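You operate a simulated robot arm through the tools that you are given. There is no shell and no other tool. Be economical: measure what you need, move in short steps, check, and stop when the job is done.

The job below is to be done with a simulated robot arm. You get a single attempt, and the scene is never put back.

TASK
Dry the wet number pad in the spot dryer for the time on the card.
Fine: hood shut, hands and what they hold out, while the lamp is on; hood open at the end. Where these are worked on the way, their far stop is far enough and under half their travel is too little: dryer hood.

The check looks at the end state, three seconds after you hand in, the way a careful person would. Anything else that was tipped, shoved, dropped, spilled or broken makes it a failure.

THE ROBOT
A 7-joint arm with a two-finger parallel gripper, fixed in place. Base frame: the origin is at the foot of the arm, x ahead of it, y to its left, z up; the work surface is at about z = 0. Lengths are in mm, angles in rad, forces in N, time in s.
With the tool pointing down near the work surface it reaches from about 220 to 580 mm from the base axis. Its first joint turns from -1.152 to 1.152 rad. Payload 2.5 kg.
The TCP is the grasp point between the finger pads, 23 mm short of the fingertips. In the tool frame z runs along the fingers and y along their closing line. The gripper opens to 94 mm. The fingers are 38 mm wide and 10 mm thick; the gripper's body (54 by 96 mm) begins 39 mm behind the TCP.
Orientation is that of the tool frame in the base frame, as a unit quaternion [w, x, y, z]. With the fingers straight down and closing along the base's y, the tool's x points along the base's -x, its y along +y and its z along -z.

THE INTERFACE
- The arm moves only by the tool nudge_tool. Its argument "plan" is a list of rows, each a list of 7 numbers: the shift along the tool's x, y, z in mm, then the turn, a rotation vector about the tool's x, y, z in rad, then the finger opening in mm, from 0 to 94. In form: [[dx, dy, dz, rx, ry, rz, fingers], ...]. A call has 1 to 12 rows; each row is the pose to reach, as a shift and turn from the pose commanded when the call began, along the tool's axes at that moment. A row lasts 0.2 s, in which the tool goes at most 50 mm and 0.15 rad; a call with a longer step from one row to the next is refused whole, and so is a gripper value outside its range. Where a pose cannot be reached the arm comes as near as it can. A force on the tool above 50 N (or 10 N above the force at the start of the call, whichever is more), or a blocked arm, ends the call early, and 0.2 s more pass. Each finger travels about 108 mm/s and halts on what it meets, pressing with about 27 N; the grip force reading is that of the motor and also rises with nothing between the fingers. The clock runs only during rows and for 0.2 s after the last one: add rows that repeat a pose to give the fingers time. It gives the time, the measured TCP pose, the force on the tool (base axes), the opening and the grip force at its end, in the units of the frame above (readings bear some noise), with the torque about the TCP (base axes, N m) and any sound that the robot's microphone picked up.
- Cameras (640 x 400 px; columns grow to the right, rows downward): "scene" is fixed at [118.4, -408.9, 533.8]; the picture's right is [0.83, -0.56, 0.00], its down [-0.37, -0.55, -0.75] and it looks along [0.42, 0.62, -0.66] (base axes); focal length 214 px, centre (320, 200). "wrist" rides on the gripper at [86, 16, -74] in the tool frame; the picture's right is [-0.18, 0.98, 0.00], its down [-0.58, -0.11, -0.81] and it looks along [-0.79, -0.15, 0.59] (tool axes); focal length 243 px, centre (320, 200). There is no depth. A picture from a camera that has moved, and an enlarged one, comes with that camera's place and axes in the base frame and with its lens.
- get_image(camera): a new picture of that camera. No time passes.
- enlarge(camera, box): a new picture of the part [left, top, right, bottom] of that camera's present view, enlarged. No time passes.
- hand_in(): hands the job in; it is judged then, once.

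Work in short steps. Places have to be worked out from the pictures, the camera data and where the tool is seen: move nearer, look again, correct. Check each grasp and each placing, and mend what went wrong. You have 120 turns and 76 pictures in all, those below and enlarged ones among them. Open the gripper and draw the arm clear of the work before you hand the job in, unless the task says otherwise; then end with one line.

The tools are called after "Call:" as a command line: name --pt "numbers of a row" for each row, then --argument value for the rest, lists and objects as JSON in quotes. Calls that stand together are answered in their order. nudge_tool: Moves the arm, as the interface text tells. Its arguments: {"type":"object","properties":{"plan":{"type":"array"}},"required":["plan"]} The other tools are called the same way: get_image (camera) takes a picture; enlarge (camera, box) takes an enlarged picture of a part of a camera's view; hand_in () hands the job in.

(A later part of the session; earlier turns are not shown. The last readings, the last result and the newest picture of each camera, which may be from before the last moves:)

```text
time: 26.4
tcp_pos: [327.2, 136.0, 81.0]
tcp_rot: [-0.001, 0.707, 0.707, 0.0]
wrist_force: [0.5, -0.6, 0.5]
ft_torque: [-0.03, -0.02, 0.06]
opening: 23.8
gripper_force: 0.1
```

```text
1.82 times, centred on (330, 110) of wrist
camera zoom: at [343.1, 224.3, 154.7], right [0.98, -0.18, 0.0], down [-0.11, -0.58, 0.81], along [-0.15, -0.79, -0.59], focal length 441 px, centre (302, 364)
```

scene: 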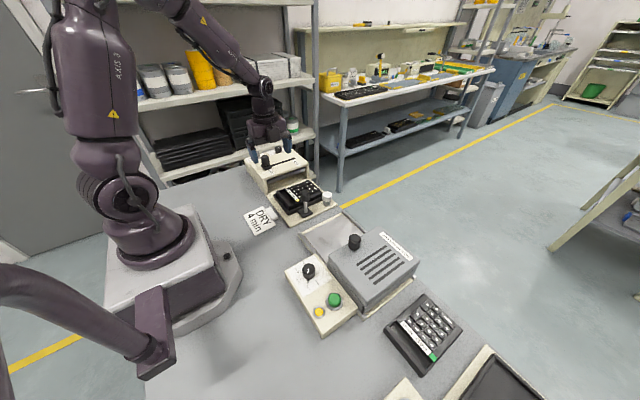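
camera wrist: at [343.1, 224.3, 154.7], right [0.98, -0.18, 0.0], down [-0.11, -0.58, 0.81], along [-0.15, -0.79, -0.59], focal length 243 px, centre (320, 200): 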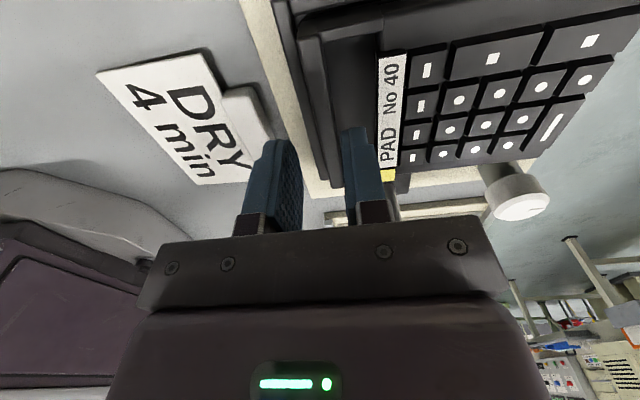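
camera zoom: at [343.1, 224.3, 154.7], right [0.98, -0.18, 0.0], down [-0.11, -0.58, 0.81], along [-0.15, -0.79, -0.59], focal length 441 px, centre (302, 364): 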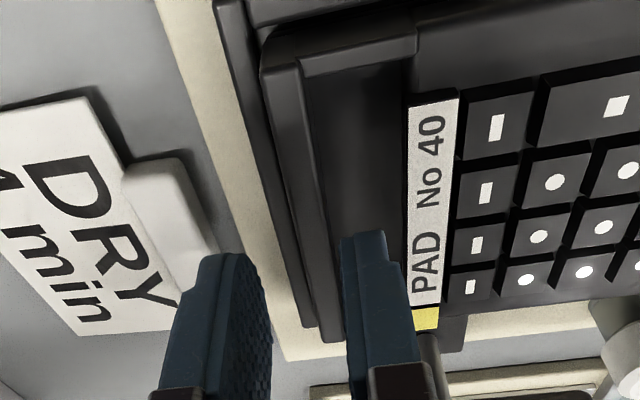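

Bar centre ≈ x 329; descend to TCP z≈50 with a +2 mm x correction.

Call:
nudge_tool --pt "0 2 12 0 0 0 24" --pt "0 2 22 0 0 0 24" --pt "0 2 30 0 0 0 24" --pt "0 2 30 0 0 0 24"

Call:
enlarge --camera "wrist" --box '[240, 0, 420, 220]'

```text
time: 27.4
tcp_pos: [330.9, 137.9, 50.4]
tcp_rot: [0.0, 0.707, 0.707, 0.0]
wrist_force: [-3.8, -0.7, 14.4]
ft_torque: [-0.04, -0.19, 0.01]
opening: 22.7
gripper_force: 0.0
```

```text
1.82 times, centred on (330, 110) of wrist
camera zoom: at [346.9, 224.9, 124.5], right [0.98, -0.18, 0.0], down [-0.11, -0.58, 0.81], along [-0.15, -0.79, -0.59], focal length 441 px, centre (302, 364)
```

zoom: 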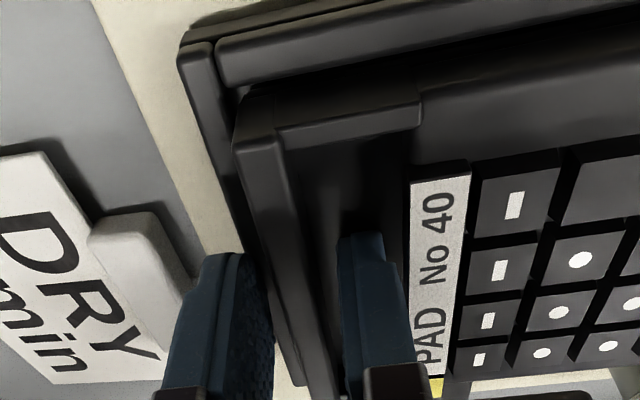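

14 N up at the inner finger: it touches the recess floor. Raise 2 mm and close.

Call:
nudge_tool --pt "0 0 -2.5 0 0 0 24" --pt "0 0 -2.5 0 0 0 12" --pt "0 0 -2.5 0 0 0 4" --pt "0 0 -2.5 0 0 0 4"

```text
time: 28.4
tcp_pos: [329.8, 137.0, 53.0]
tcp_rot: [0.0, 0.707, 0.707, 0.0]
wrist_force: [-0.7, 0.0, 0.9]
ft_torque: [0.03, 0.05, -0.01]
opening: 9.5
gripper_force: 26.8
```

Gripped at 9.5 mm. Lift slowly straight up a little and check.

Call:
nudge_tool --pt "0 0 -8 0 0 0 4" --pt "0 0 -20 0 0 0 4" --pt "0 0 -40 0 0 0 4" --pt "0 0 -60 0 0 0 4" --pt "0 0 -60 0 0 0 4"

Call:
get_image --camera "scene"

Call:
get_image --camera "wrist"

```text
time: 29.6
tcp_pos: [331.7, 135.9, 111.2]
tcp_rot: [0.0, 0.707, 0.707, 0.0]
wrist_force: [-0.4, -0.8, -0.5]
ft_torque: [0.05, -0.01, -0.02]
opening: 4.2
gripper_force: 0.0
```

```text
27 pictures are left
```

scene: 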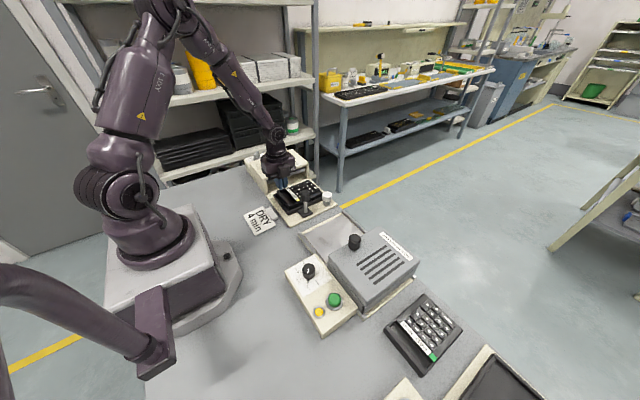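

```text
26 pictures are left
camera wrist: at [348.1, 223.9, 185.3], right [0.98, -0.18, 0.0], down [-0.11, -0.58, 0.81], along [-0.15, -0.79, -0.59], focal length 243 px, centre (320, 200)
```

wrist: 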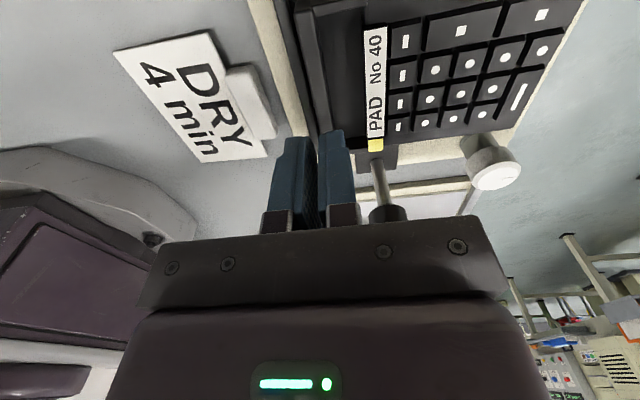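

The grip slipped off; the pad still looks seated. I re-grip a bit lower and lift only slightly, reading the force, to learn whether it's clamped.

Call:
nudge_tool --pt "0 -1 10 0 0 0 24" --pt "0 -1 35 0 0 0 24" --pt "0 -1 50 0 0 0 24" --pt "0 -1 59.5 0 0 0 24" --pt "0 -1 59.5 0 0 0 12" --pt "0 -1 59.5 0 0 0 2" --pt "0 -1 59.5 0 0 0 2"

Call:
nudge_tool --pt "0 0 -1.5 0 0 0 2" --pt "0 0 -3 0 0 0 2" --pt "0 0 -3 0 0 0 2"

```text
time: 31.2
tcp_pos: [329.5, 134.5, 54.4]
tcp_rot: [0.0, 0.707, 0.707, 0.001]
wrist_force: [0.9, 0.2, -0.2]
ft_torque: [0.05, -0.05, -0.01]
opening: 9.6
gripper_force: 26.5
```

```text
time: 32.0
tcp_pos: [329.3, 135.4, 57.6]
tcp_rot: [0.0, 0.707, 0.708, 0.0]
wrist_force: [-0.1, 0.4, -2.1]
ft_torque: [-0.02, 0.11, -0.02]
opening: 9.4
gripper_force: 27.3
```

Only ~2 N and 0.11 N·m: weight-like, so it isn't clamped; the earlier lift just slipped. I set it back, re-grip deeper, and lift slowly.

Call:
nudge_tool --pt "0 0 3 0 0 0 2" --pt "0 0 3 0 0 0 24" --pt "0 0 6.3 0 0 0 24" --pt "0 0 6.3 0 0 0 24"

Call:
nudge_tool --pt "0 0 0 0 0 0 12" --pt "0 0 0 0 0 0 0" --pt "0 0 0 0 0 0 0" --pt "0 0 -1 0 0 0 0" --pt "0 0 -2 0 0 0 0" --pt "0 0 -3 0 0 0 0" --pt "0 0 -4 0 0 0 0" --pt "0 0 -5 0 0 0 0" --pt "0 0 -6 0 0 0 0" --pt "0 0 -6 0 0 0 0"

Call:
enlarge --camera "scene" --box '[250, 150, 340, 220]'

```text
time: 33.0
tcp_pos: [329.8, 135.7, 51.0]
tcp_rot: [0.0, 0.707, 0.707, 0.001]
wrist_force: [-0.5, -1.9, 4.2]
ft_torque: [-0.01, -0.03, -0.08]
opening: 23.6
gripper_force: 0.1
```

```text
time: 35.2
tcp_pos: [330.5, 134.2, 57.6]
tcp_rot: [0.0, 0.707, 0.707, 0.0]
wrist_force: [0.4, -0.1, -1.5]
ft_torque: [-0.03, 0.07, 0.0]
opening: 9.3
gripper_force: 26.7
```

```text
5.71 times, centred on (295, 185) of scene
camera zoom: at [118.4, -408.9, 533.8], right [0.83, -0.56, 0.0], down [-0.37, -0.55, -0.75], along [0.42, 0.62, -0.66], focal length 1226 px, centre (463, 286)
```

zoom: 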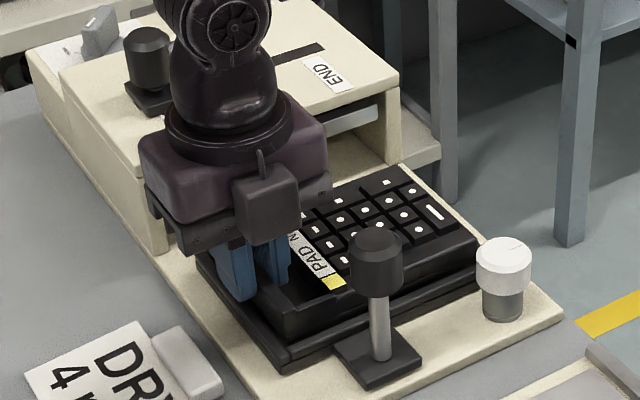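

The near end is lifting with ~1.5 N. Continue slowly.

Call:
nudge_tool --pt "0 0 -1 0 0 0 0" --pt "0 0 -2 0 0 0 0" --pt "0 0 -3 0 0 0 0" --pt "0 0 -4 0 0 0 0" --pt "0 0 -5 0 0 0 0" --pt "0 0 -6 0 0 0 0" --pt "0 0 -7 0 0 0 0" --pt "0 0 -8 0 0 0 0" --pt "0 0 -8 0 0 0 0"

Call:
enlarge --camera "scene" --box '[250, 150, 340, 220]'

```text
time: 37.2
tcp_pos: [329.2, 136.3, 64.3]
tcp_rot: [0.0, 0.707, 0.707, 0.001]
wrist_force: [0.2, -0.2, -1.4]
ft_torque: [0.02, 0.07, -0.02]
opening: 9.4
gripper_force: 27.0
```

```text
5.71 times, centred on (295, 185) of scene
camera zoom: at [118.4, -408.9, 533.8], right [0.83, -0.56, 0.0], down [-0.37, -0.55, -0.75], along [0.42, 0.62, -0.66], focal length 1226 px, centre (463, 286)
```

zoom: 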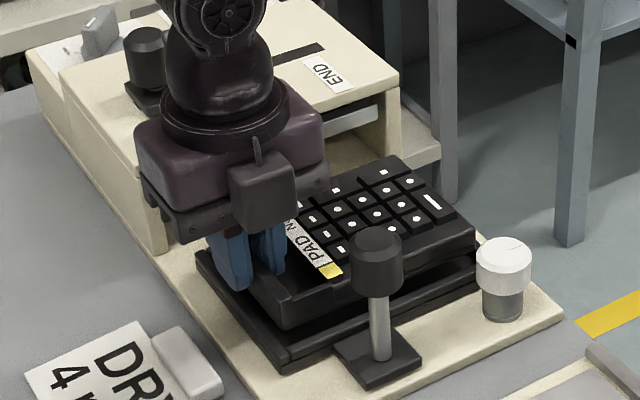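

The pad is clear of the nest and level. Lift gently to about z=165 so it clears the lever knob.

Call:
nudge_tool --pt "0 0 -3 0 0 0 0" --pt "0 0 -8 0 0 0 0" --pt "0 0 -14 0 0 0 0" --pt "0 0 -21 0 0 0 0" --pt "0 0 -29 0 0 0 0" --pt "0 0 -38 0 0 0 0" --pt "0 0 -48 0 0 0 0" --pt "0 0 -58 0 0 0 0" --pt "0 0 -68 0 0 0 0" --pt "0 0 -78 0 0 0 0" --pt "0 0 -88 0 0 0 0" --pt "0 0 -94 0 0 0 0"

Call:
nudge_tool --pt "0 0 -4 0 0 0 0" --pt "0 0 -8 0 0 0 0" --pt "0 0 -8 0 0 0 0"

Call:
enlarge --camera "scene" --box '[230, 110, 350, 220]'

```text
time: 39.8
tcp_pos: [330.4, 136.4, 158.0]
tcp_rot: [0.001, 0.707, 0.707, 0.0]
wrist_force: [-0.8, -0.2, -1.8]
ft_torque: [0.0, 0.08, 0.01]
opening: 9.6
gripper_force: 27.2
```

```text
time: 40.6
tcp_pos: [330.5, 136.0, 166.7]
tcp_rot: [0.0, 0.707, 0.707, 0.001]
wrist_force: [0.0, 0.0, -1.8]
ft_torque: [-0.02, 0.07, -0.01]
opening: 9.5
gripper_force: 27.0
```

```text
3.64 times, centred on (290, 165) of scene
camera zoom: at [118.4, -408.9, 533.8], right [0.83, -0.56, 0.0], down [-0.37, -0.55, -0.75], along [0.42, 0.62, -0.66], focal length 780 px, centre (429, 327)
```

zoom: 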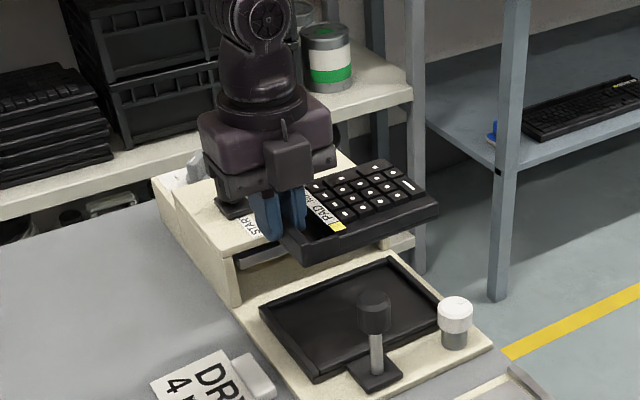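

Held well. Carry it gently over the dryer's exposed bed (y≈-95), which also lets me compare its darkness with No 41 under similar light.

Call:
nudge_tool --pt "-6 0 0 0 0 0 0" --pt "-18 0 0 0 0 0 0" --pt "-38 0 0 0 0 0 0" --pt "-60 0 0 0 0 0 0" --pt "-84 0 0 0 0 0 0" --pt "-108 0 0 0 0 0 0" --pt "-132 0 0 0 0 0 0" --pt "-156 0 0 0 0 0 0" --pt "-180 0 0 0 0 0 0" --pt "-200 -2 0 0 0 0 0" --pt "-212 -4 0 0 0 0 0" --pt "-218 -4 0 0 0 0 0"

Call:
get_image --camera "scene"

Call:
enlarge --camera "scene" --box '[280, 170, 480, 380]'

```text
time: 43.2
tcp_pos: [324.6, -80.6, 166.8]
tcp_rot: [0.0, 0.707, 0.707, 0.0]
wrist_force: [0.8, 0.3, -0.7]
ft_torque: [-0.01, 0.11, 0.01]
opening: 9.4
gripper_force: 27.2
```

```text
22 pictures are left
```

scene: 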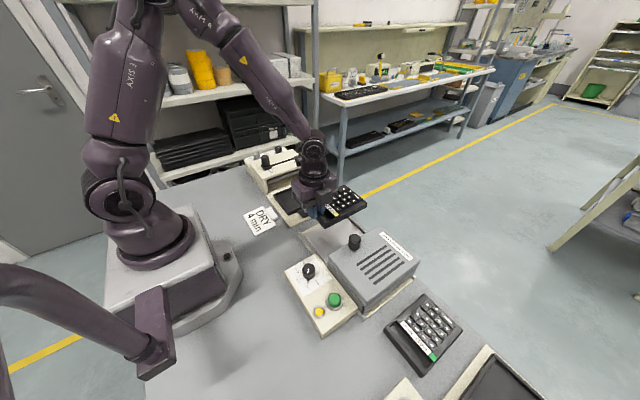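

```text
1.90 times, centred on (380, 275) of scene
camera zoom: at [118.4, -408.9, 533.8], right [0.83, -0.56, 0.0], down [-0.37, -0.55, -0.75], along [0.42, 0.62, -0.66], focal length 408 px, centre (206, 57)
```

zoom: 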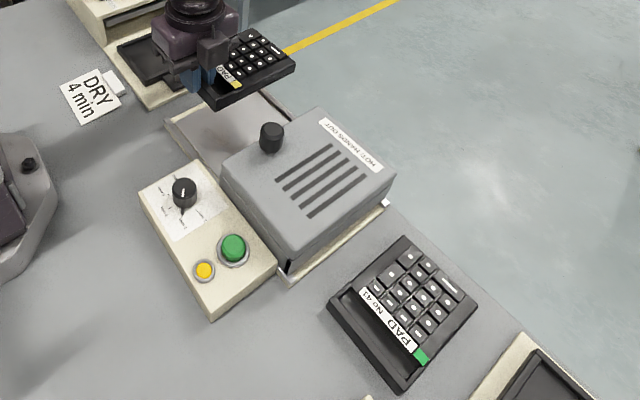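

No 40 is still much blacker than No 41 here: consistent with wet. Now the wrist view to place it on the bed.

Call:
get_image --camera "wrist"

```text
20 pictures are left
camera wrist: at [341.9, 6.8, 239.7], right [0.98, -0.18, 0.0], down [-0.11, -0.58, 0.81], along [-0.15, -0.79, -0.59], focal length 243 px, centre (320, 200)
```

wrist: 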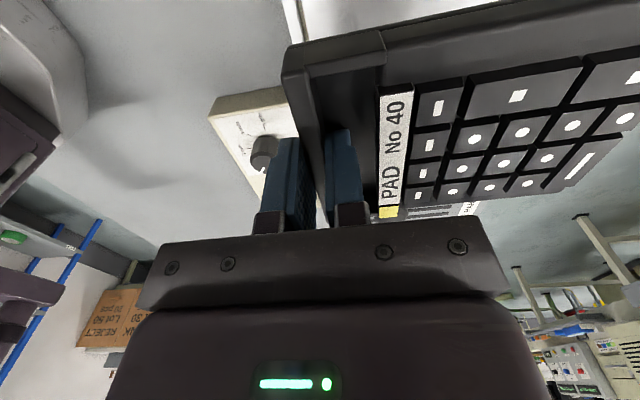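

Bed interior estimated x 316–475, y -25 to -178. I shift the pad to its middle and lower to just above it.

Call:
nudge_tool --pt "-5 2 0 0 0 0 0" --pt "-14 6 2 0 0 0 0" --pt "-18 7 8 0 0 0 0" --pt "-18 7 18 0 0 0 0" --pt "-18 7 32 0 0 0 0" --pt "-18 7 48 0 0 0 0" --pt "-18 7 64 0 0 0 0" --pt "-18 7 78 0 0 0 0" --pt "-18 7 86 0 0 0 0" --pt "-18 7 88 0 0 0 0"

Call:
enlarge --camera "scene" --box '[290, 180, 390, 270]'

Call:
get_image --camera "wrist"

```text
time: 45.4
tcp_pos: [331.9, -99.1, 79.2]
tcp_rot: [0.0, 0.708, 0.707, 0.001]
wrist_force: [-1.1, 0.5, -1.4]
ft_torque: [0.0, 0.11, 0.0]
opening: 9.3
gripper_force: 27.3
```

```text
4.44 times, centred on (340, 225) of scene
camera zoom: at [118.4, -408.9, 533.8], right [0.83, -0.56, 0.0], down [-0.37, -0.55, -0.75], along [0.42, 0.62, -0.66], focal length 953 px, centre (231, 89)
```

zoom: 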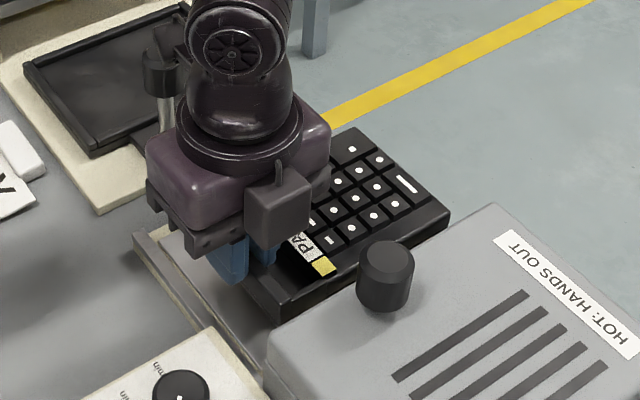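

```text
18 pictures are left
camera wrist: at [350.0, -11.2, 152.5], right [0.98, -0.18, 0.0], down [-0.11, -0.58, 0.81], along [-0.15, -0.79, -0.59], focal length 243 px, centre (320, 200)
```

wrist: 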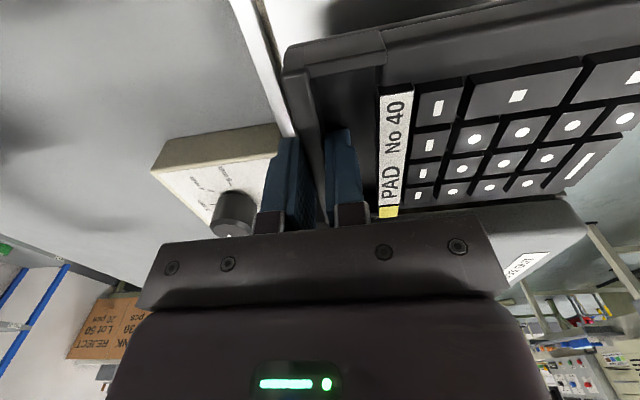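

Near wall inner edge ≈ x 311, far inner ≈ 470; I shift x by -5 so the pad (≈145 long) is centred, then lower step by step.

Call:
nudge_tool --pt "0 -3 0 0 0 0 0" --pt "0 -5 3 0 0 0 0" --pt "0 -5 7 0 0 0 0" --pt "0 -5 11 0 0 0 0" --pt "0 -5 15 0 0 0 0" --pt "0 -5 19 0 0 0 0" --pt "0 -5 22 0 0 0 0" --pt "0 -5 22 0 0 0 0"

Call:
enlarge --camera "scene" --box '[290, 180, 390, 270]'

```text
time: 47.2
tcp_pos: [328.3, -97.6, 55.0]
tcp_rot: [0.0, 0.707, 0.707, 0.0]
wrist_force: [-0.5, -0.8, -1.5]
ft_torque: [0.0, 0.09, 0.02]
opening: 9.5
gripper_force: 27.6
```

```text
4.44 times, centred on (340, 225) of scene
camera zoom: at [118.4, -408.9, 533.8], right [0.83, -0.56, 0.0], down [-0.37, -0.55, -0.75], along [0.42, 0.62, -0.66], focal length 953 px, centre (231, 89)
```

zoom: 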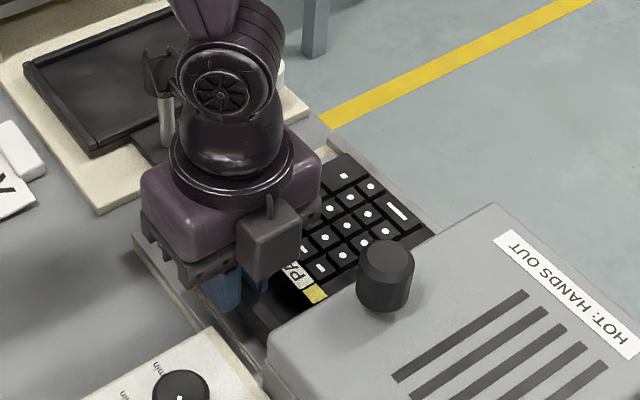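

Pad lies between the rails. Continue lowering to contact.

Call:
nudge_tool --pt "0 0 2 0 0 0 0" --pt "0 0 4 0 0 0 0" --pt "0 0 6 0 0 0 0" --pt "0 0 6 0 0 0 0"

```text
time: 48.2
tcp_pos: [329.0, -99.5, 51.8]
tcp_rot: [0.0, 0.707, 0.707, -0.001]
wrist_force: [0.4, -0.4, -1.9]
ft_torque: [0.04, 0.04, -0.03]
opening: 9.4
gripper_force: 27.1
```

Call:
nudge_tool --pt "0 0 2 0 0 0 0" --pt "0 0 4 0 0 0 0" --pt "0 0 4 0 0 0 0"

```text
time: 49.0
tcp_pos: [327.7, -99.1, 46.6]
tcp_rot: [0.0, 0.707, 0.707, 0.0]
wrist_force: [-0.5, 0.2, -1.4]
ft_torque: [0.03, 0.07, 0.0]
opening: 9.4
gripper_force: 27.1
```

Still hanging freely (-1.4 N); continue.

Call:
nudge_tool --pt "0 0 2 0 0 0 0" --pt "0 0 3.5 0 0 0 0" --pt "0 0 3.5 0 0 0 0"

Call:
enlarge --camera "scene" --box '[290, 180, 390, 270]'

```text
time: 49.8
tcp_pos: [327.6, -99.6, 46.1]
tcp_rot: [0.0, 0.707, 0.708, 0.001]
wrist_force: [-7.8, 3.6, 36.7]
ft_torque: [0.08, 0.12, 0.07]
opening: 9.6
gripper_force: 26.5
```

```text
4.44 times, centred on (340, 225) of scene
camera zoom: at [118.2, -408.9, 533.8], right [0.83, -0.56, 0.0], down [-0.37, -0.55, -0.75], along [0.42, 0.62, -0.66], focal length 953 px, centre (231, 89)
```

zoom: 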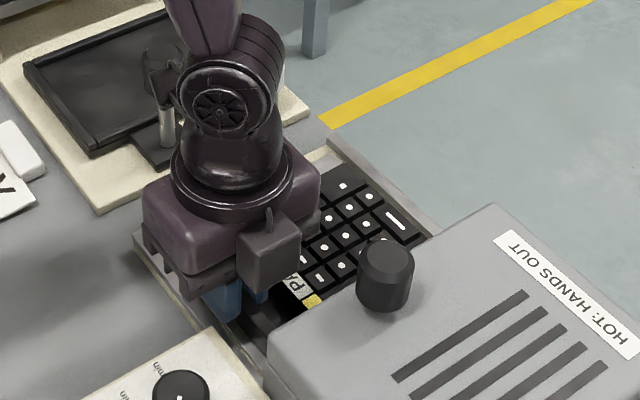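

Contact on the bed (37 N). Back off ~3 mm commanded, open slightly, and rise.

Call:
nudge_tool --pt "0 0 -3 0 0 0 0" --pt "0 0 -3 0 0 0 8" --pt "0 0 -3 0 0 0 16" --pt "0 0 -3 0 0 0 18" --pt "0 0 -3 0 0 0 18"

Call:
nudge_tool --pt "0 0 -5 0 0 0 18" --pt "0 0 -15 0 0 0 18" --pt "0 0 -35 0 0 0 18" --pt "0 0 -60 0 0 0 18" --pt "0 0 -90 0 0 0 18" --pt "0 0 -130 0 0 0 18" --pt "0 0 -130 0 0 0 18"

Call:
get_image --camera "wrist"

```text
time: 51.0
tcp_pos: [326.9, -99.8, 47.3]
tcp_rot: [0.0, 0.707, 0.707, 0.0]
wrist_force: [-0.3, -0.1, 0.5]
ft_torque: [0.03, 0.0, 0.0]
opening: 17.9
gripper_force: 0.2
```

```text
time: 52.6
tcp_pos: [327.0, -98.1, 177.7]
tcp_rot: [-0.001, 0.707, 0.707, 0.0]
wrist_force: [-0.9, 0.7, -0.1]
ft_torque: [-0.01, -0.02, 0.04]
opening: 17.9
gripper_force: 0.1
```

```text
15 pictures are left
camera wrist: at [343.6, -11.0, 250.5], right [0.98, -0.18, 0.0], down [-0.11, -0.58, 0.81], along [-0.15, -0.79, -0.59], focal length 243 px, centre (320, 200)
```

wrist: 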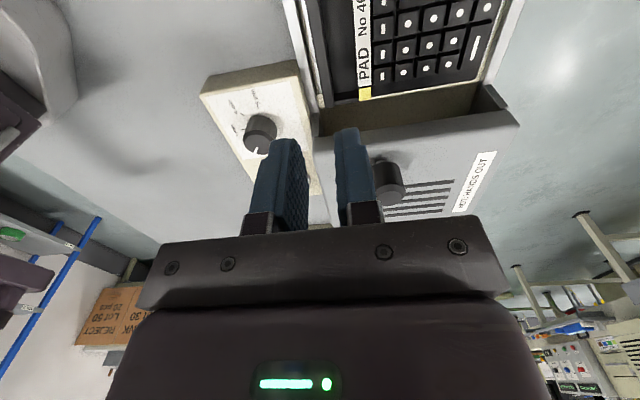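

The pad is well inside the bed and the hood's open mouth faces it. Now zoom on the dial.

Call:
enlarge --camera "wrist" --box '[190, 60, 310, 200]'

```text
2.86 times, centred on (250, 130) of wrist
camera zoom: at [343.6, -11.0, 250.5], right [0.98, -0.18, 0.0], down [-0.11, -0.58, 0.81], along [-0.15, -0.79, -0.59], focal length 693 px, centre (520, 400)
```

zoom: 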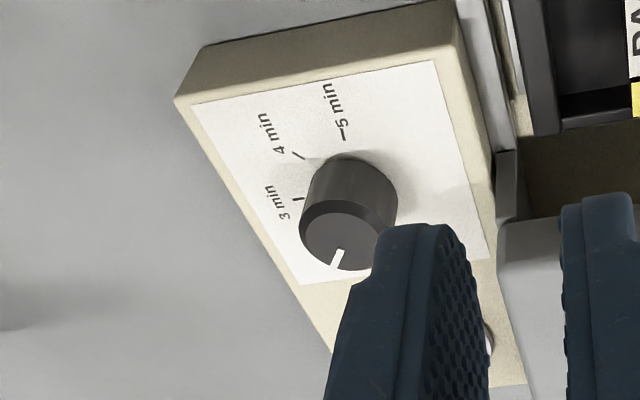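

Dial reads 2 min; ticks are 45° apart (3 = toward -x, 4 = -x/+y), so a 90° clockwise turn from above (+rz) is needed. Knob ≈ (253.5,-161.5), top z 60, box top z 29. I go above it, turning back to the initial yaw.

Call:
nudge_tool --pt "0 -10 0 0 0 -0.14 30" --pt "-6 -20 0 0 0 -0.28 45" --pt "-12 -30 0 0 0 -0.42 60" --pt "-20 -40 0 0 0 -0.56 60" --pt "-28 -50 0 0 0 -0.7 60" --pt "-36 -60 0 0 0 -0.84 60" --pt "-44 -68 10 0 0 -0.98 60" --pt "-52 -73.5 22 0 0 -1.12 60" --pt "-60 -73.5 36 0 0 -1.26 60" --pt "-63.5 -73.5 50 0 0 -1.4 60" --pt "-63.5 -73.5 64 0 0 -1.54 60" --pt "-63.5 -73.5 70 0 0 -1.571 60"

Call:
get_image --camera "wrist"

```text
time: 55.2
tcp_pos: [254.9, -164.2, 103.1]
tcp_rot: [0.0, -0.001, 1.0, 0.0]
wrist_force: [0.8, 0.2, 0.7]
ft_torque: [0.01, 0.04, 0.03]
opening: 60.0
gripper_force: 0.0
```

```text
13 pictures are left
camera wrist: at [168.3, -147.0, 178.4], right [0.18, 0.98, 0.0], down [0.58, -0.11, 0.81], along [0.79, -0.15, -0.59], focal length 243 px, centre (320, 200)
```

wrist: 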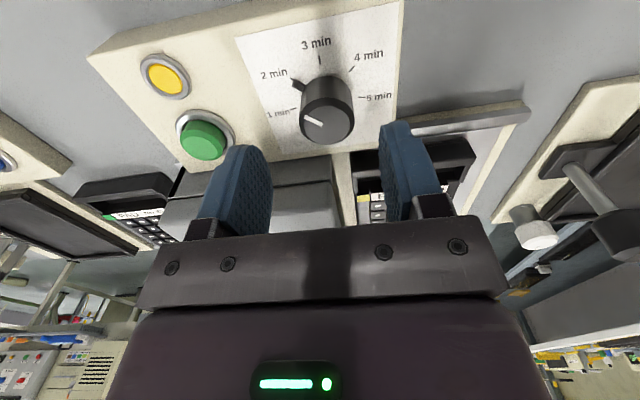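

Ticks measure about 50° apart (1 at −102°, 3 at −x, 5 at +102°), pointer at 2; so turn ≈1.75 rad. Knob centre ≈ (255,-160). Lower and grip it.

Call:
nudge_tool --pt "0 4 15 0 0 0 60" --pt "0 4 30 0 0 0 60" --pt "0 4 44 0 0 0 60" --pt "0 4 44 0 0 0 45" --pt "0 4 44 0 0 0 30" --pt "0 4 44 0 0 0 15" --pt "0 4 44 0 0 0 15"

```text
time: 56.8
tcp_pos: [254.1, -160.8, 61.8]
tcp_rot: [0.001, 0.002, 1.0, -0.001]
wrist_force: [0.8, -26.0, -19.1]
ft_torque: [0.61, -0.29, 0.02]
opening: 31.9
gripper_force: 44.9
```

Gripped the 32 mm knob, but with a −26 N side load, so the knob lies a little to −y; I re-centre by −2.5 mm.

Call:
nudge_tool --pt "0 -2.5 0 0 0 0 15" --pt "0 -2.5 0 0 0 0 15"

```text
time: 57.4
tcp_pos: [253.8, -159.5, 62.0]
tcp_rot: [-0.001, 0.001, 1.0, 0.0]
wrist_force: [-7.7, -7.0, -7.5]
ft_torque: [-0.61, -1.21, -0.02]
opening: 31.7
gripper_force: 44.9
```

Loads are odd; I open, settle and re-grip.

Call:
nudge_tool --pt "0 0 0 0 0 0 40" --pt "0 0 0 0 0 0 50" --pt "0 0 0 0 0 0 50"

Call:
nudge_tool --pt "0 0 0 0 0 0 40" --pt "0 0 0 0 0 0 34" --pt "0 0 0 0 0 0 31" --pt "0 0 0 0 0 0 29" --pt "0 0 0 0 0 0 29"

```text
time: 58.2
tcp_pos: [253.5, -160.6, 61.0]
tcp_rot: [0.0, 0.0, 1.0, -0.001]
wrist_force: [0.3, -0.5, -0.2]
ft_torque: [-0.01, -0.04, 0.01]
opening: 50.2
gripper_force: 0.0
```

```text
time: 59.4
tcp_pos: [254.6, -160.9, 61.8]
tcp_rot: [0.001, 0.0, 1.0, 0.001]
wrist_force: [1.3, 10.0, 2.6]
ft_torque: [-0.3, 0.06, -0.06]
opening: 31.7
gripper_force: 44.4
```

Good grip now (10 N side load). Turn clockwise by 1.75 rad.

Call:
nudge_tool --pt "0 1 0 0 0 0.14 29" --pt "0 1 0 0 0 0.28 29" --pt "0 1 0 0 0 0.43 29" --pt "0 1 0 0 0 0.58 29" --pt "0 1 0 0 0 0.73 29" --pt "0 1 0 0 0 0.88 29" --pt "0 1 0 0 0 1.03 29" --pt "0 1 0 0 0 1.18 29" --pt "0 1 0 0 0 1.33 29" --pt "0 1 0 0 0 1.48 29" --pt "0 1 0 0 0 1.62 29" --pt "0 1 0 0 0 1.75 29"

Call:
enlarge --camera "scene" --box '[270, 240, 350, 310]'

```text
time: 62.0
tcp_pos: [251.8, -161.0, 61.6]
tcp_rot: [-0.001, 0.77, 0.638, -0.001]
wrist_force: [-25.6, -13.5, 3.3]
ft_torque: [-0.11, -0.22, 0.04]
opening: 31.5
gripper_force: 45.3
```

```text
5.71 times, centred on (310, 275) of scene
camera zoom: at [118.3, -408.9, 533.8], right [0.83, -0.56, 0.0], down [-0.37, -0.55, -0.75], along [0.42, 0.62, -0.66], focal length 1226 px, centre (377, -229)
```

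zoom: 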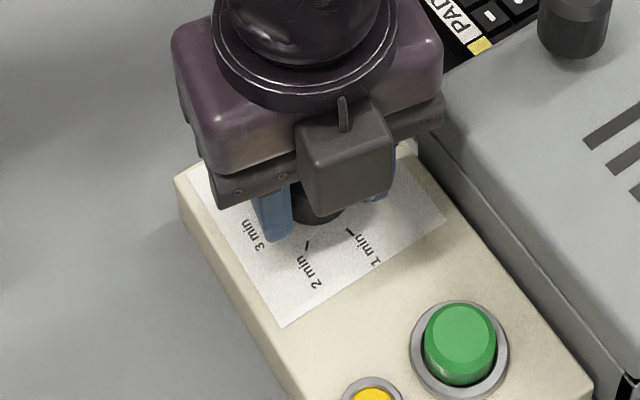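

Turned by 1.75 rad. Open and rise, then move toward the hood knob, checking the dial from there.

Call:
nudge_tool --pt "0 0 0 0 0 0 40" --pt "0 0 0 0 0 0 52" --pt "0 0 -5 0 0 0 52" --pt "0 0 -40 0 0 0 52" --pt "0 0 -80 0 0 0 52" --pt "0 0 -115 0 0 0 52" --pt "0 0 -115 0 0 0 52"

Call:
nudge_tool --pt "0 40 0 0 0 -0.1 56" --pt "0 80 0 0 0 -0.18 60" --pt "0 110 0 0 0 -0.18 60" --pt "0 110 0 0 0 -0.18 60"

Call:
get_image --camera "wrist"

```text
time: 63.6
tcp_pos: [252.5, -161.6, 176.5]
tcp_rot: [0.0, 0.768, 0.641, 0.0]
wrist_force: [0.5, -0.8, 0.2]
ft_torque: [0.0, -0.02, 0.0]
opening: 52.1
gripper_force: 0.1
```

```text
time: 64.6
tcp_pos: [366.1, -180.3, 176.7]
tcp_rot: [0.0, 0.708, 0.707, 0.001]
wrist_force: [-0.9, 0.1, -1.5]
ft_torque: [-0.03, 0.03, -0.01]
opening: 60.0
gripper_force: 0.1
```

```text
11 pictures are left
camera wrist: at [382.7, -93.0, 251.0], right [0.98, -0.18, 0.0], down [-0.11, -0.58, 0.81], along [-0.15, -0.79, -0.59], focal length 243 px, centre (320, 200)
```

wrist: 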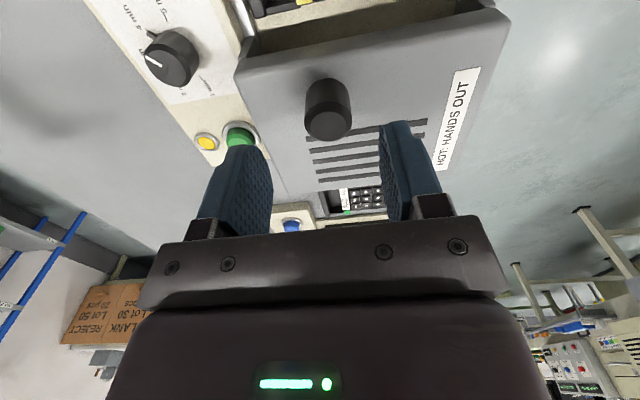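

Call:
enlarge --camera "wrist" --box '[100, 0, 240, 130]'

```text
3.08 times, centred on (170, 65) of wrist
camera zoom: at [382.7, -93.0, 251.0], right [0.98, -0.18, 0.0], down [-0.11, -0.58, 0.81], along [-0.15, -0.79, -0.59], focal length 746 px, centre (782, 615)
```

zoom: 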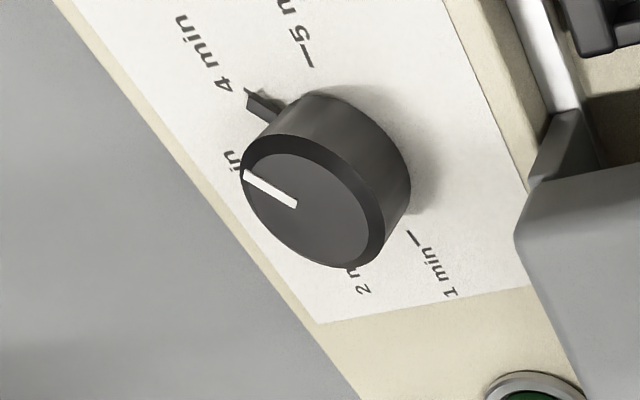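

Pointer is exactly on 4 min. Hood knob ≈ (372,-183), top z≈125, hood top ≈97. I lower around it and grip.

Call:
nudge_tool --pt "-3 6 20 0 0 0 60" --pt "-3 6 36 0 0 0 60" --pt "-3 6 49 0 0 0 60" --pt "-3 6 49 0 0 0 45" --pt "-3 6 49 0 0 0 34" --pt "-3 6 49 0 0 0 28" --pt "-3 6 49 0 0 0 24" --pt "-3 6 49 0 0 0 24"

```text
time: 66.4
tcp_pos: [369.8, -181.9, 130.3]
tcp_rot: [0.003, 0.706, 0.708, 0.002]
wrist_force: [23.6, -1.4, -9.4]
ft_torque: [-0.35, 0.3, -0.04]
opening: 29.9
gripper_force: 44.7
```

Gripped (30 mm), knob is a bit to +x. Relieve by 2 mm and slide the hood toward +y.

Call:
nudge_tool --pt "0 2 0 0 0 0 24" --pt "6 2 0 0 0 0 24" --pt "16 2 0 0 0 0 24" --pt "28 2 0 0 0 0 24" --pt "40 2 0 0 0 0 24" --pt "40 2 0 0 0 0 24"

Call:
get_image --camera "scene"

```text
time: 67.8
tcp_pos: [369.4, -142.8, 129.9]
tcp_rot: [-0.001, 0.707, 0.707, 0.0]
wrist_force: [0.5, -1.6, 19.7]
ft_torque: [-0.85, 0.42, -0.14]
opening: 29.6
gripper_force: 44.8
```

```text
9 pictures are left
```

scene: 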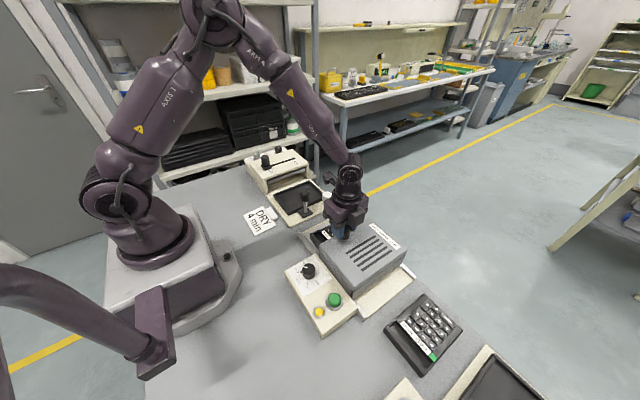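

The hood slides freely. Continue to its far stop.

Call:
nudge_tool --pt "6 0 0 0 0 0 24" --pt "18 0 0 0 0 0 24" --pt "30 0 0 0 0 0 24" --pt "42 0 0 0 0 0 24" --pt "54 0 0 0 0 0 24" --pt "66 0 0 0 0 0 24" --pt "78 0 0 0 0 0 24" --pt "88 0 0 0 0 0 24" --pt "98 0 0 0 0 0 24" --pt "108 0 0 0 0 0 24"

```text
time: 70.0
tcp_pos: [370.4, -34.6, 126.2]
tcp_rot: [0.0, 0.706, 0.709, 0.0]
wrist_force: [20.8, 1.1, -33.1]
ft_torque: [0.42, 0.44, 0.04]
opening: 29.6
gripper_force: 45.3
```

Call:
nudge_tool --pt "5 0 -2 0 0 0 24" --pt "10 0 -2 0 0 0 24" --pt "15 0 -2 0 0 0 24" --pt "20 0 -2 0 0 0 24" --pt "25 0 -2 0 0 0 24" --pt "30 0 -2 0 0 0 24"

Call:
enlarge --camera "scene" --box '[270, 170, 430, 330]'

```text
time: 71.4
tcp_pos: [370.3, -3.1, 129.2]
tcp_rot: [-0.001, 0.707, 0.708, 0.0]
wrist_force: [0.5, 0.2, 0.5]
ft_torque: [-0.02, 0.01, 0.0]
opening: 23.9
gripper_force: 0.0
```

```text
2.50 times, centred on (350, 250) of scene
camera zoom: at [118.4, -408.9, 533.8], right [0.83, -0.56, 0.0], down [-0.37, -0.55, -0.75], along [0.42, 0.62, -0.66], focal length 536 px, centre (245, 75)
```

zoom: 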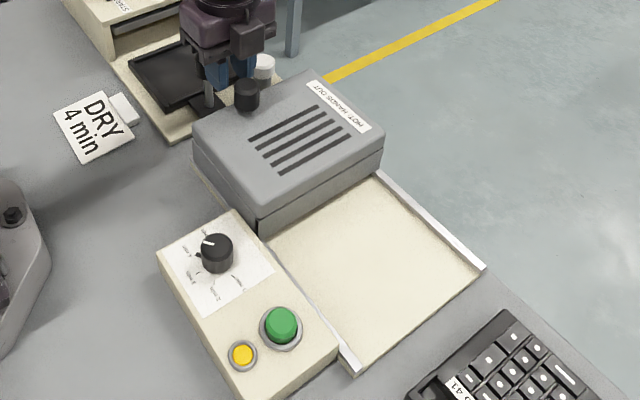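

The hood is shut over the pad (the fingers slipped off the knob at the stop). Now to the green button at ≈ (267,-249), fingers closed.

Call:
nudge_tool --pt "0 0 -30 0 0 0 24" --pt "0 0 -62 0 0 0 10" --pt "-41 -17 -62 0 0 0 0" --pt "-82 -34 -62 0 0 0 0" --pt "-123 -51 -62 0 0 0 0" --pt "-164 -68 -62 0 0 0 0" --pt "-205 -86 -62 0 0 0 0" --pt "-246 -103 -62 0 0 0 0" --pt "-246 -103 -20 0 0 0 0" --pt "-246 -103 20 0 0 0 0" --pt "-246 -103 38 0 0 0 0" --pt "-246 -103 38 0 0 0 0"

Call:
enlarge --camera "scene" --box '[270, 220, 390, 340]'

```text
time: 74.0
tcp_pos: [267.3, -253.0, 90.4]
tcp_rot: [0.0, 0.707, 0.707, -0.001]
wrist_force: [-0.4, -0.6, -0.1]
ft_torque: [-0.02, -0.01, 0.05]
opening: 0.0
gripper_force: 27.6
```

```text
3.33 times, centred on (330, 280) of scene
camera zoom: at [118.4, -408.9, 533.8], right [0.83, -0.56, 0.0], down [-0.37, -0.55, -0.75], along [0.42, 0.62, -0.66], focal length 715 px, centre (287, -67)
```

zoom: 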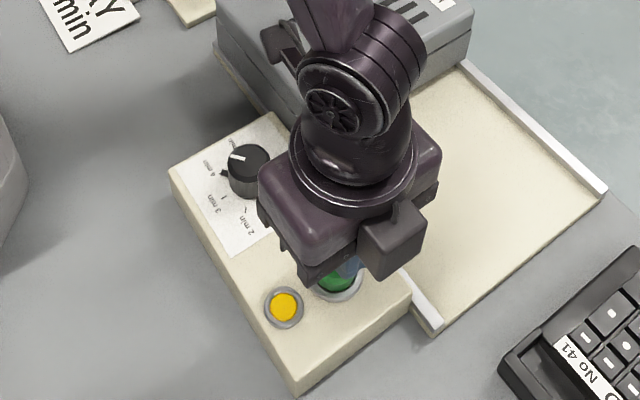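

Fingers are above the green button, dial at 4. Press down gently in steps and come back up.

Call:
nudge_tool --pt "3 0 10 0 0 0 0" --pt "3 0 18 0 0 0 0" --pt "3 0 22 0 0 0 0" --pt "3 0 25 0 0 0 0" --pt "3 0 27 0 0 0 0"

```text
time: 75.2
tcp_pos: [268.6, -249.8, 66.7]
tcp_rot: [0.001, 0.707, 0.707, 0.0]
wrist_force: [-8.9, 5.2, 42.5]
ft_torque: [0.14, 0.22, -0.01]
opening: 0.0
gripper_force: 27.1
```

42 N on the button. Release and check whether the lamp came on.

Call:
nudge_tool --pt "0 0 -10 0 0 0 0" --pt "0 0 -40 0 0 0 0" --pt "0 0 -40 0 0 0 0"

Call:
enlarge --camera "scene" --box '[270, 170, 430, 330]'

```text
time: 76.0
tcp_pos: [267.5, -249.7, 105.2]
tcp_rot: [0.0, 0.707, 0.707, -0.001]
wrist_force: [0.0, -0.1, 0.9]
ft_torque: [0.01, -0.03, 0.01]
opening: 0.0
gripper_force: 27.2
```

```text
2.50 times, centred on (350, 250) of scene
camera zoom: at [118.4, -408.9, 533.8], right [0.83, -0.56, 0.0], down [-0.37, -0.55, -0.75], along [0.42, 0.62, -0.66], focal length 536 px, centre (245, 75)
```

zoom: 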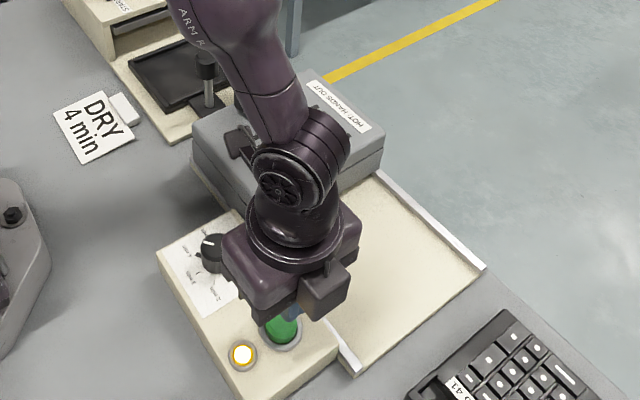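

The yellow lamp glows: drying runs. I draw the arm up and wait, listening for a sound.

Call:
nudge_tool --pt "0 0 -40 0 0 0 0" --pt "0 0 -80 0 0 0 0" --pt "0 0 -80 0 0 0 0" --pt "0 0 -80 0 0 0 0" --pt "0 0 -80 0 0 0 0" --pt "0 0 -80 0 0 0 0" --pt "0 0 -80 0 0 0 0" --pt "0 0 -80 0 0 0 0" --pt "0 0 -80 0 0 0 0" --pt "0 0 -80 0 0 0 0" --pt "0 0 -80 0 0 0 0" --pt "0 0 -80 0 0 0 0"

Call:
nudge_tool --pt "0 0 0 0 0 0 0" --pt "0 0 0 0 0 0 0" --pt "0 0 0 0 0 0 0" --pt "0 0 0 0 0 0 0" --pt "0 0 0 0 0 0 0" --pt "0 0 0 0 0 0 0" --pt "0 0 0 0 0 0 0" --pt "0 0 0 0 0 0 0" --pt "0 0 0 0 0 0 0" --pt "0 0 0 0 0 0 0" --pt "0 0 0 0 0 0 0" --pt "0 0 0 0 0 0 0"

Call:
nudge_tool --pt "0 0 0 0 0 0 0" --pt "0 0 0 0 0 0 0" --pt "0 0 0 0 0 0 0" --pt "0 0 0 0 0 0 0" --pt "0 0 0 0 0 0 0" --pt "0 0 0 0 0 0 0" --pt "0 0 0 0 0 0 0" --pt "0 0 0 0 0 0 0" --pt "0 0 0 0 0 0 0" --pt "0 0 0 0 0 0 0" --pt "0 0 0 0 0 0 0" --pt "0 0 0 0 0 0 0"

Call:
nudge_tool --pt "0 0 0 0 0 0 0" --pt "0 0 0 0 0 0 0" --pt "0 0 0 0 0 0 0" --pt "0 0 0 0 0 0 0" --pt "0 0 0 0 0 0 0" --pt "0 0 0 0 0 0 0" --pt "0 0 0 0 0 0 0" --pt "0 0 0 0 0 0 0" --pt "0 0 0 0 0 0 0" --pt "0 0 0 0 0 0 0" --pt "0 0 0 0 0 0 0" --pt "0 0 0 0 0 0 0"

```text
time: 78.6
tcp_pos: [267.4, -248.7, 187.9]
tcp_rot: [-0.001, 0.707, 0.707, 0.0]
wrist_force: [-0.6, -0.3, -0.5]
ft_torque: [-0.02, 0.01, 0.03]
opening: 0.0
gripper_force: 26.8
```

```text
time: 81.2
tcp_pos: [267.1, -247.9, 187.9]
tcp_rot: [-0.001, 0.707, 0.707, 0.001]
wrist_force: [-0.5, -0.2, 0.3]
ft_torque: [0.01, -0.01, 0.0]
opening: 0.2
gripper_force: 26.9
```

```text
time: 83.8
tcp_pos: [267.1, -247.8, 187.3]
tcp_rot: [-0.001, 0.707, 0.707, -0.001]
wrist_force: [-0.9, 0.4, -0.4]
ft_torque: [-0.01, 0.01, -0.01]
opening: 0.0
gripper_force: 26.9
```

```text
time: 86.4
tcp_pos: [267.0, -248.5, 187.5]
tcp_rot: [0.0, 0.707, 0.707, 0.0]
wrist_force: [-0.4, 0.8, 0.4]
ft_torque: [0.0, -0.01, 0.01]
opening: 0.0
gripper_force: 27.2
```

No sound so far; wait on.

Call:
nudge_tool --pt "0 0 0 0 0 0 0" --pt "0 0 0 0 0 0 0" --pt "0 0 0 0 0 0 0" --pt "0 0 0 0 0 0 0" --pt "0 0 0 0 0 0 0" --pt "0 0 0 0 0 0 0" --pt "0 0 0 0 0 0 0" --pt "0 0 0 0 0 0 0" --pt "0 0 0 0 0 0 0" --pt "0 0 0 0 0 0 0" --pt "0 0 0 0 0 0 0" --pt "0 0 0 0 0 0 0"

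Call:
nudge_tool --pt "0 0 0 0 0 0 0" --pt "0 0 0 0 0 0 0" --pt "0 0 0 0 0 0 0" --pt "0 0 0 0 0 0 0" --pt "0 0 0 0 0 0 0" --pt "0 0 0 0 0 0 0" --pt "0 0 0 0 0 0 0" --pt "0 0 0 0 0 0 0" --pt "0 0 0 0 0 0 0" --pt "0 0 0 0 0 0 0" --pt "0 0 0 0 0 0 0" --pt "0 0 0 0 0 0 0"

Call:
nudge_tool --pt "0 0 0 0 0 0 0" --pt "0 0 0 0 0 0 0" --pt "0 0 0 0 0 0 0" --pt "0 0 0 0 0 0 0" --pt "0 0 0 0 0 0 0" --pt "0 0 0 0 0 0 0" --pt "0 0 0 0 0 0 0" --pt "0 0 0 0 0 0 0" --pt "0 0 0 0 0 0 0" --pt "0 0 0 0 0 0 0" --pt "0 0 0 0 0 0 0" --pt "0 0 0 0 0 0 0"

Call:
nudge_tool --pt "0 0 0 0 0 0 0" --pt "0 0 0 0 0 0 0" --pt "0 0 0 0 0 0 0" --pt "0 0 0 0 0 0 0" --pt "0 0 0 0 0 0 0" --pt "0 0 0 0 0 0 0" --pt "0 0 0 0 0 0 0" --pt "0 0 0 0 0 0 0" --pt "0 0 0 0 0 0 0" --pt "0 0 0 0 0 0 0" --pt "0 0 0 0 0 0 0" --pt "0 0 0 0 0 0 0"

Call:
enlarge --camera "scene" --box '[270, 210, 390, 340]'

```text
time: 89.0
tcp_pos: [267.0, -248.3, 187.9]
tcp_rot: [-0.001, 0.707, 0.707, 0.0]
wrist_force: [-0.8, -0.3, -0.1]
ft_torque: [0.01, -0.02, -0.01]
opening: 0.0
gripper_force: 27.1
```

```text
time: 91.6
tcp_pos: [267.1, -248.6, 188.0]
tcp_rot: [0.0, 0.707, 0.707, 0.001]
wrist_force: [0.3, 0.2, -0.6]
ft_torque: [0.03, -0.01, -0.01]
opening: 0.2
gripper_force: 27.2
```

```text
time: 94.2
tcp_pos: [266.9, -248.1, 187.4]
tcp_rot: [0.0, 0.707, 0.707, 0.0]
wrist_force: [0.2, -0.2, 0.5]
ft_torque: [-0.04, 0.0, 0.0]
opening: 0.0
gripper_force: 26.9
```

```text
time: 96.8
tcp_pos: [267.2, -247.8, 187.1]
tcp_rot: [0.0, 0.707, 0.707, 0.0]
wrist_force: [0.0, 0.4, -0.5]
ft_torque: [-0.04, 0.03, 0.01]
opening: 0.1
gripper_force: 27.1
```

```text
3.08 times, centred on (330, 275) of scene
camera zoom: at [118.4, -408.9, 533.8], right [0.83, -0.56, 0.0], down [-0.37, -0.55, -0.75], along [0.42, 0.62, -0.66], focal length 660 px, centre (289, -31)
```

zoom: 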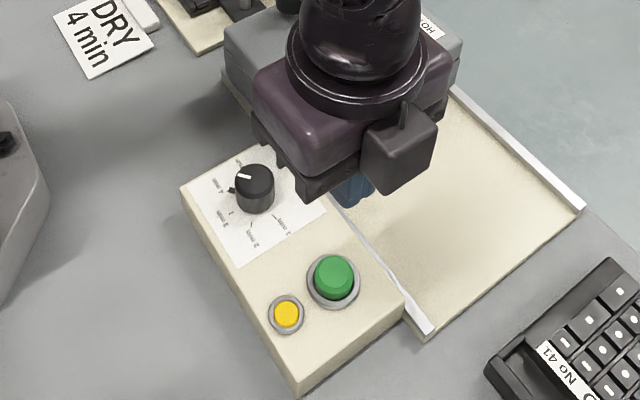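

The lamp has gone out: the cycle is over. Go back above the hood knob (≈ (372,-38)) with the fingers open and check.

Call:
nudge_tool --pt "40 20 0 0 0 0 20" --pt "82 41 0 0 0 0 40" --pt "124 62 0 0 0 0 60" --pt "166 83 0 0 0 0 60" --pt "208 105 0 0 0 0 60" --pt "208 105 0 0 0 0 60"

Call:
get_image --camera "wrist"

```text
time: 98.2
tcp_pos: [371.1, -41.9, 186.4]
tcp_rot: [0.0, 0.707, 0.707, 0.0]
wrist_force: [-0.3, -0.2, -0.4]
ft_torque: [-0.02, 0.0, 0.01]
opening: 60.0
gripper_force: 0.1
```

```text
4 pictures are left
camera wrist: at [388.5, 45.2, 260.1], right [0.98, -0.18, 0.0], down [-0.11, -0.58, 0.81], along [-0.15, -0.79, -0.59], focal length 243 px, centre (320, 200)
```

wrist: 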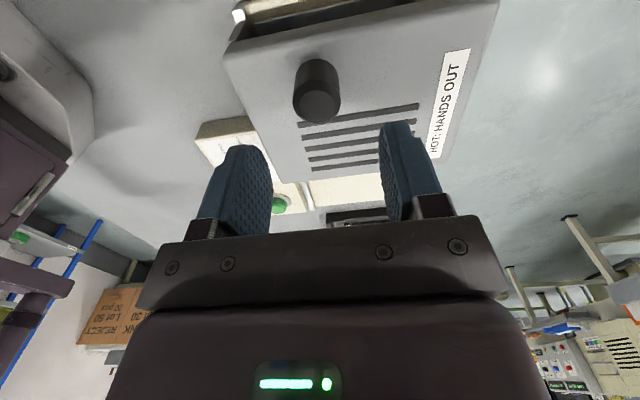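

Knob is at ≈ (372,-37). Lower, grip, and draw the hood back toward −y.

Call:
nudge_tool --pt "4 1 25 0 0 0 60" --pt "4 1 45 0 0 0 60" --pt "4 1 57 0 0 0 60" --pt "4 1 57 0 0 0 45" --pt "4 1 57 0 0 0 34" --pt "4 1 57 0 0 0 28" --pt "4 1 57 0 0 0 24" --pt "4 1 57 0 0 0 24"

Call:
nudge_tool --pt "-4 0 0 0 0 0 24" --pt "-12 0 0 0 0 0 24" --pt "-24 0 0 0 0 0 24" --pt "-36 0 0 0 0 0 24" --pt "-48 0 0 0 0 0 24" --pt "-60 0 0 0 0 0 24" --pt "-72 0 0 0 0 0 24" --pt "-84 0 0 0 0 0 24" --pt "-96 0 0 0 0 0 24" --pt "-108 0 0 0 0 0 24" --pt "-118 0 0 0 0 0 24" --pt "-126 0 0 0 0 0 24"

```text
time: 100.0
tcp_pos: [371.3, -36.5, 128.3]
tcp_rot: [-0.002, 0.707, 0.707, -0.001]
wrist_force: [-19.6, 0.2, -0.7]
ft_torque: [0.2, 0.04, -0.07]
opening: 32.7
gripper_force: 9.7
```

```text
time: 102.6
tcp_pos: [372.2, -162.8, 128.0]
tcp_rot: [-0.002, 0.707, 0.707, -0.001]
wrist_force: [-25.0, 1.2, 8.9]
ft_torque: [-0.11, 0.23, -0.1]
opening: 35.2
gripper_force: 12.5
```

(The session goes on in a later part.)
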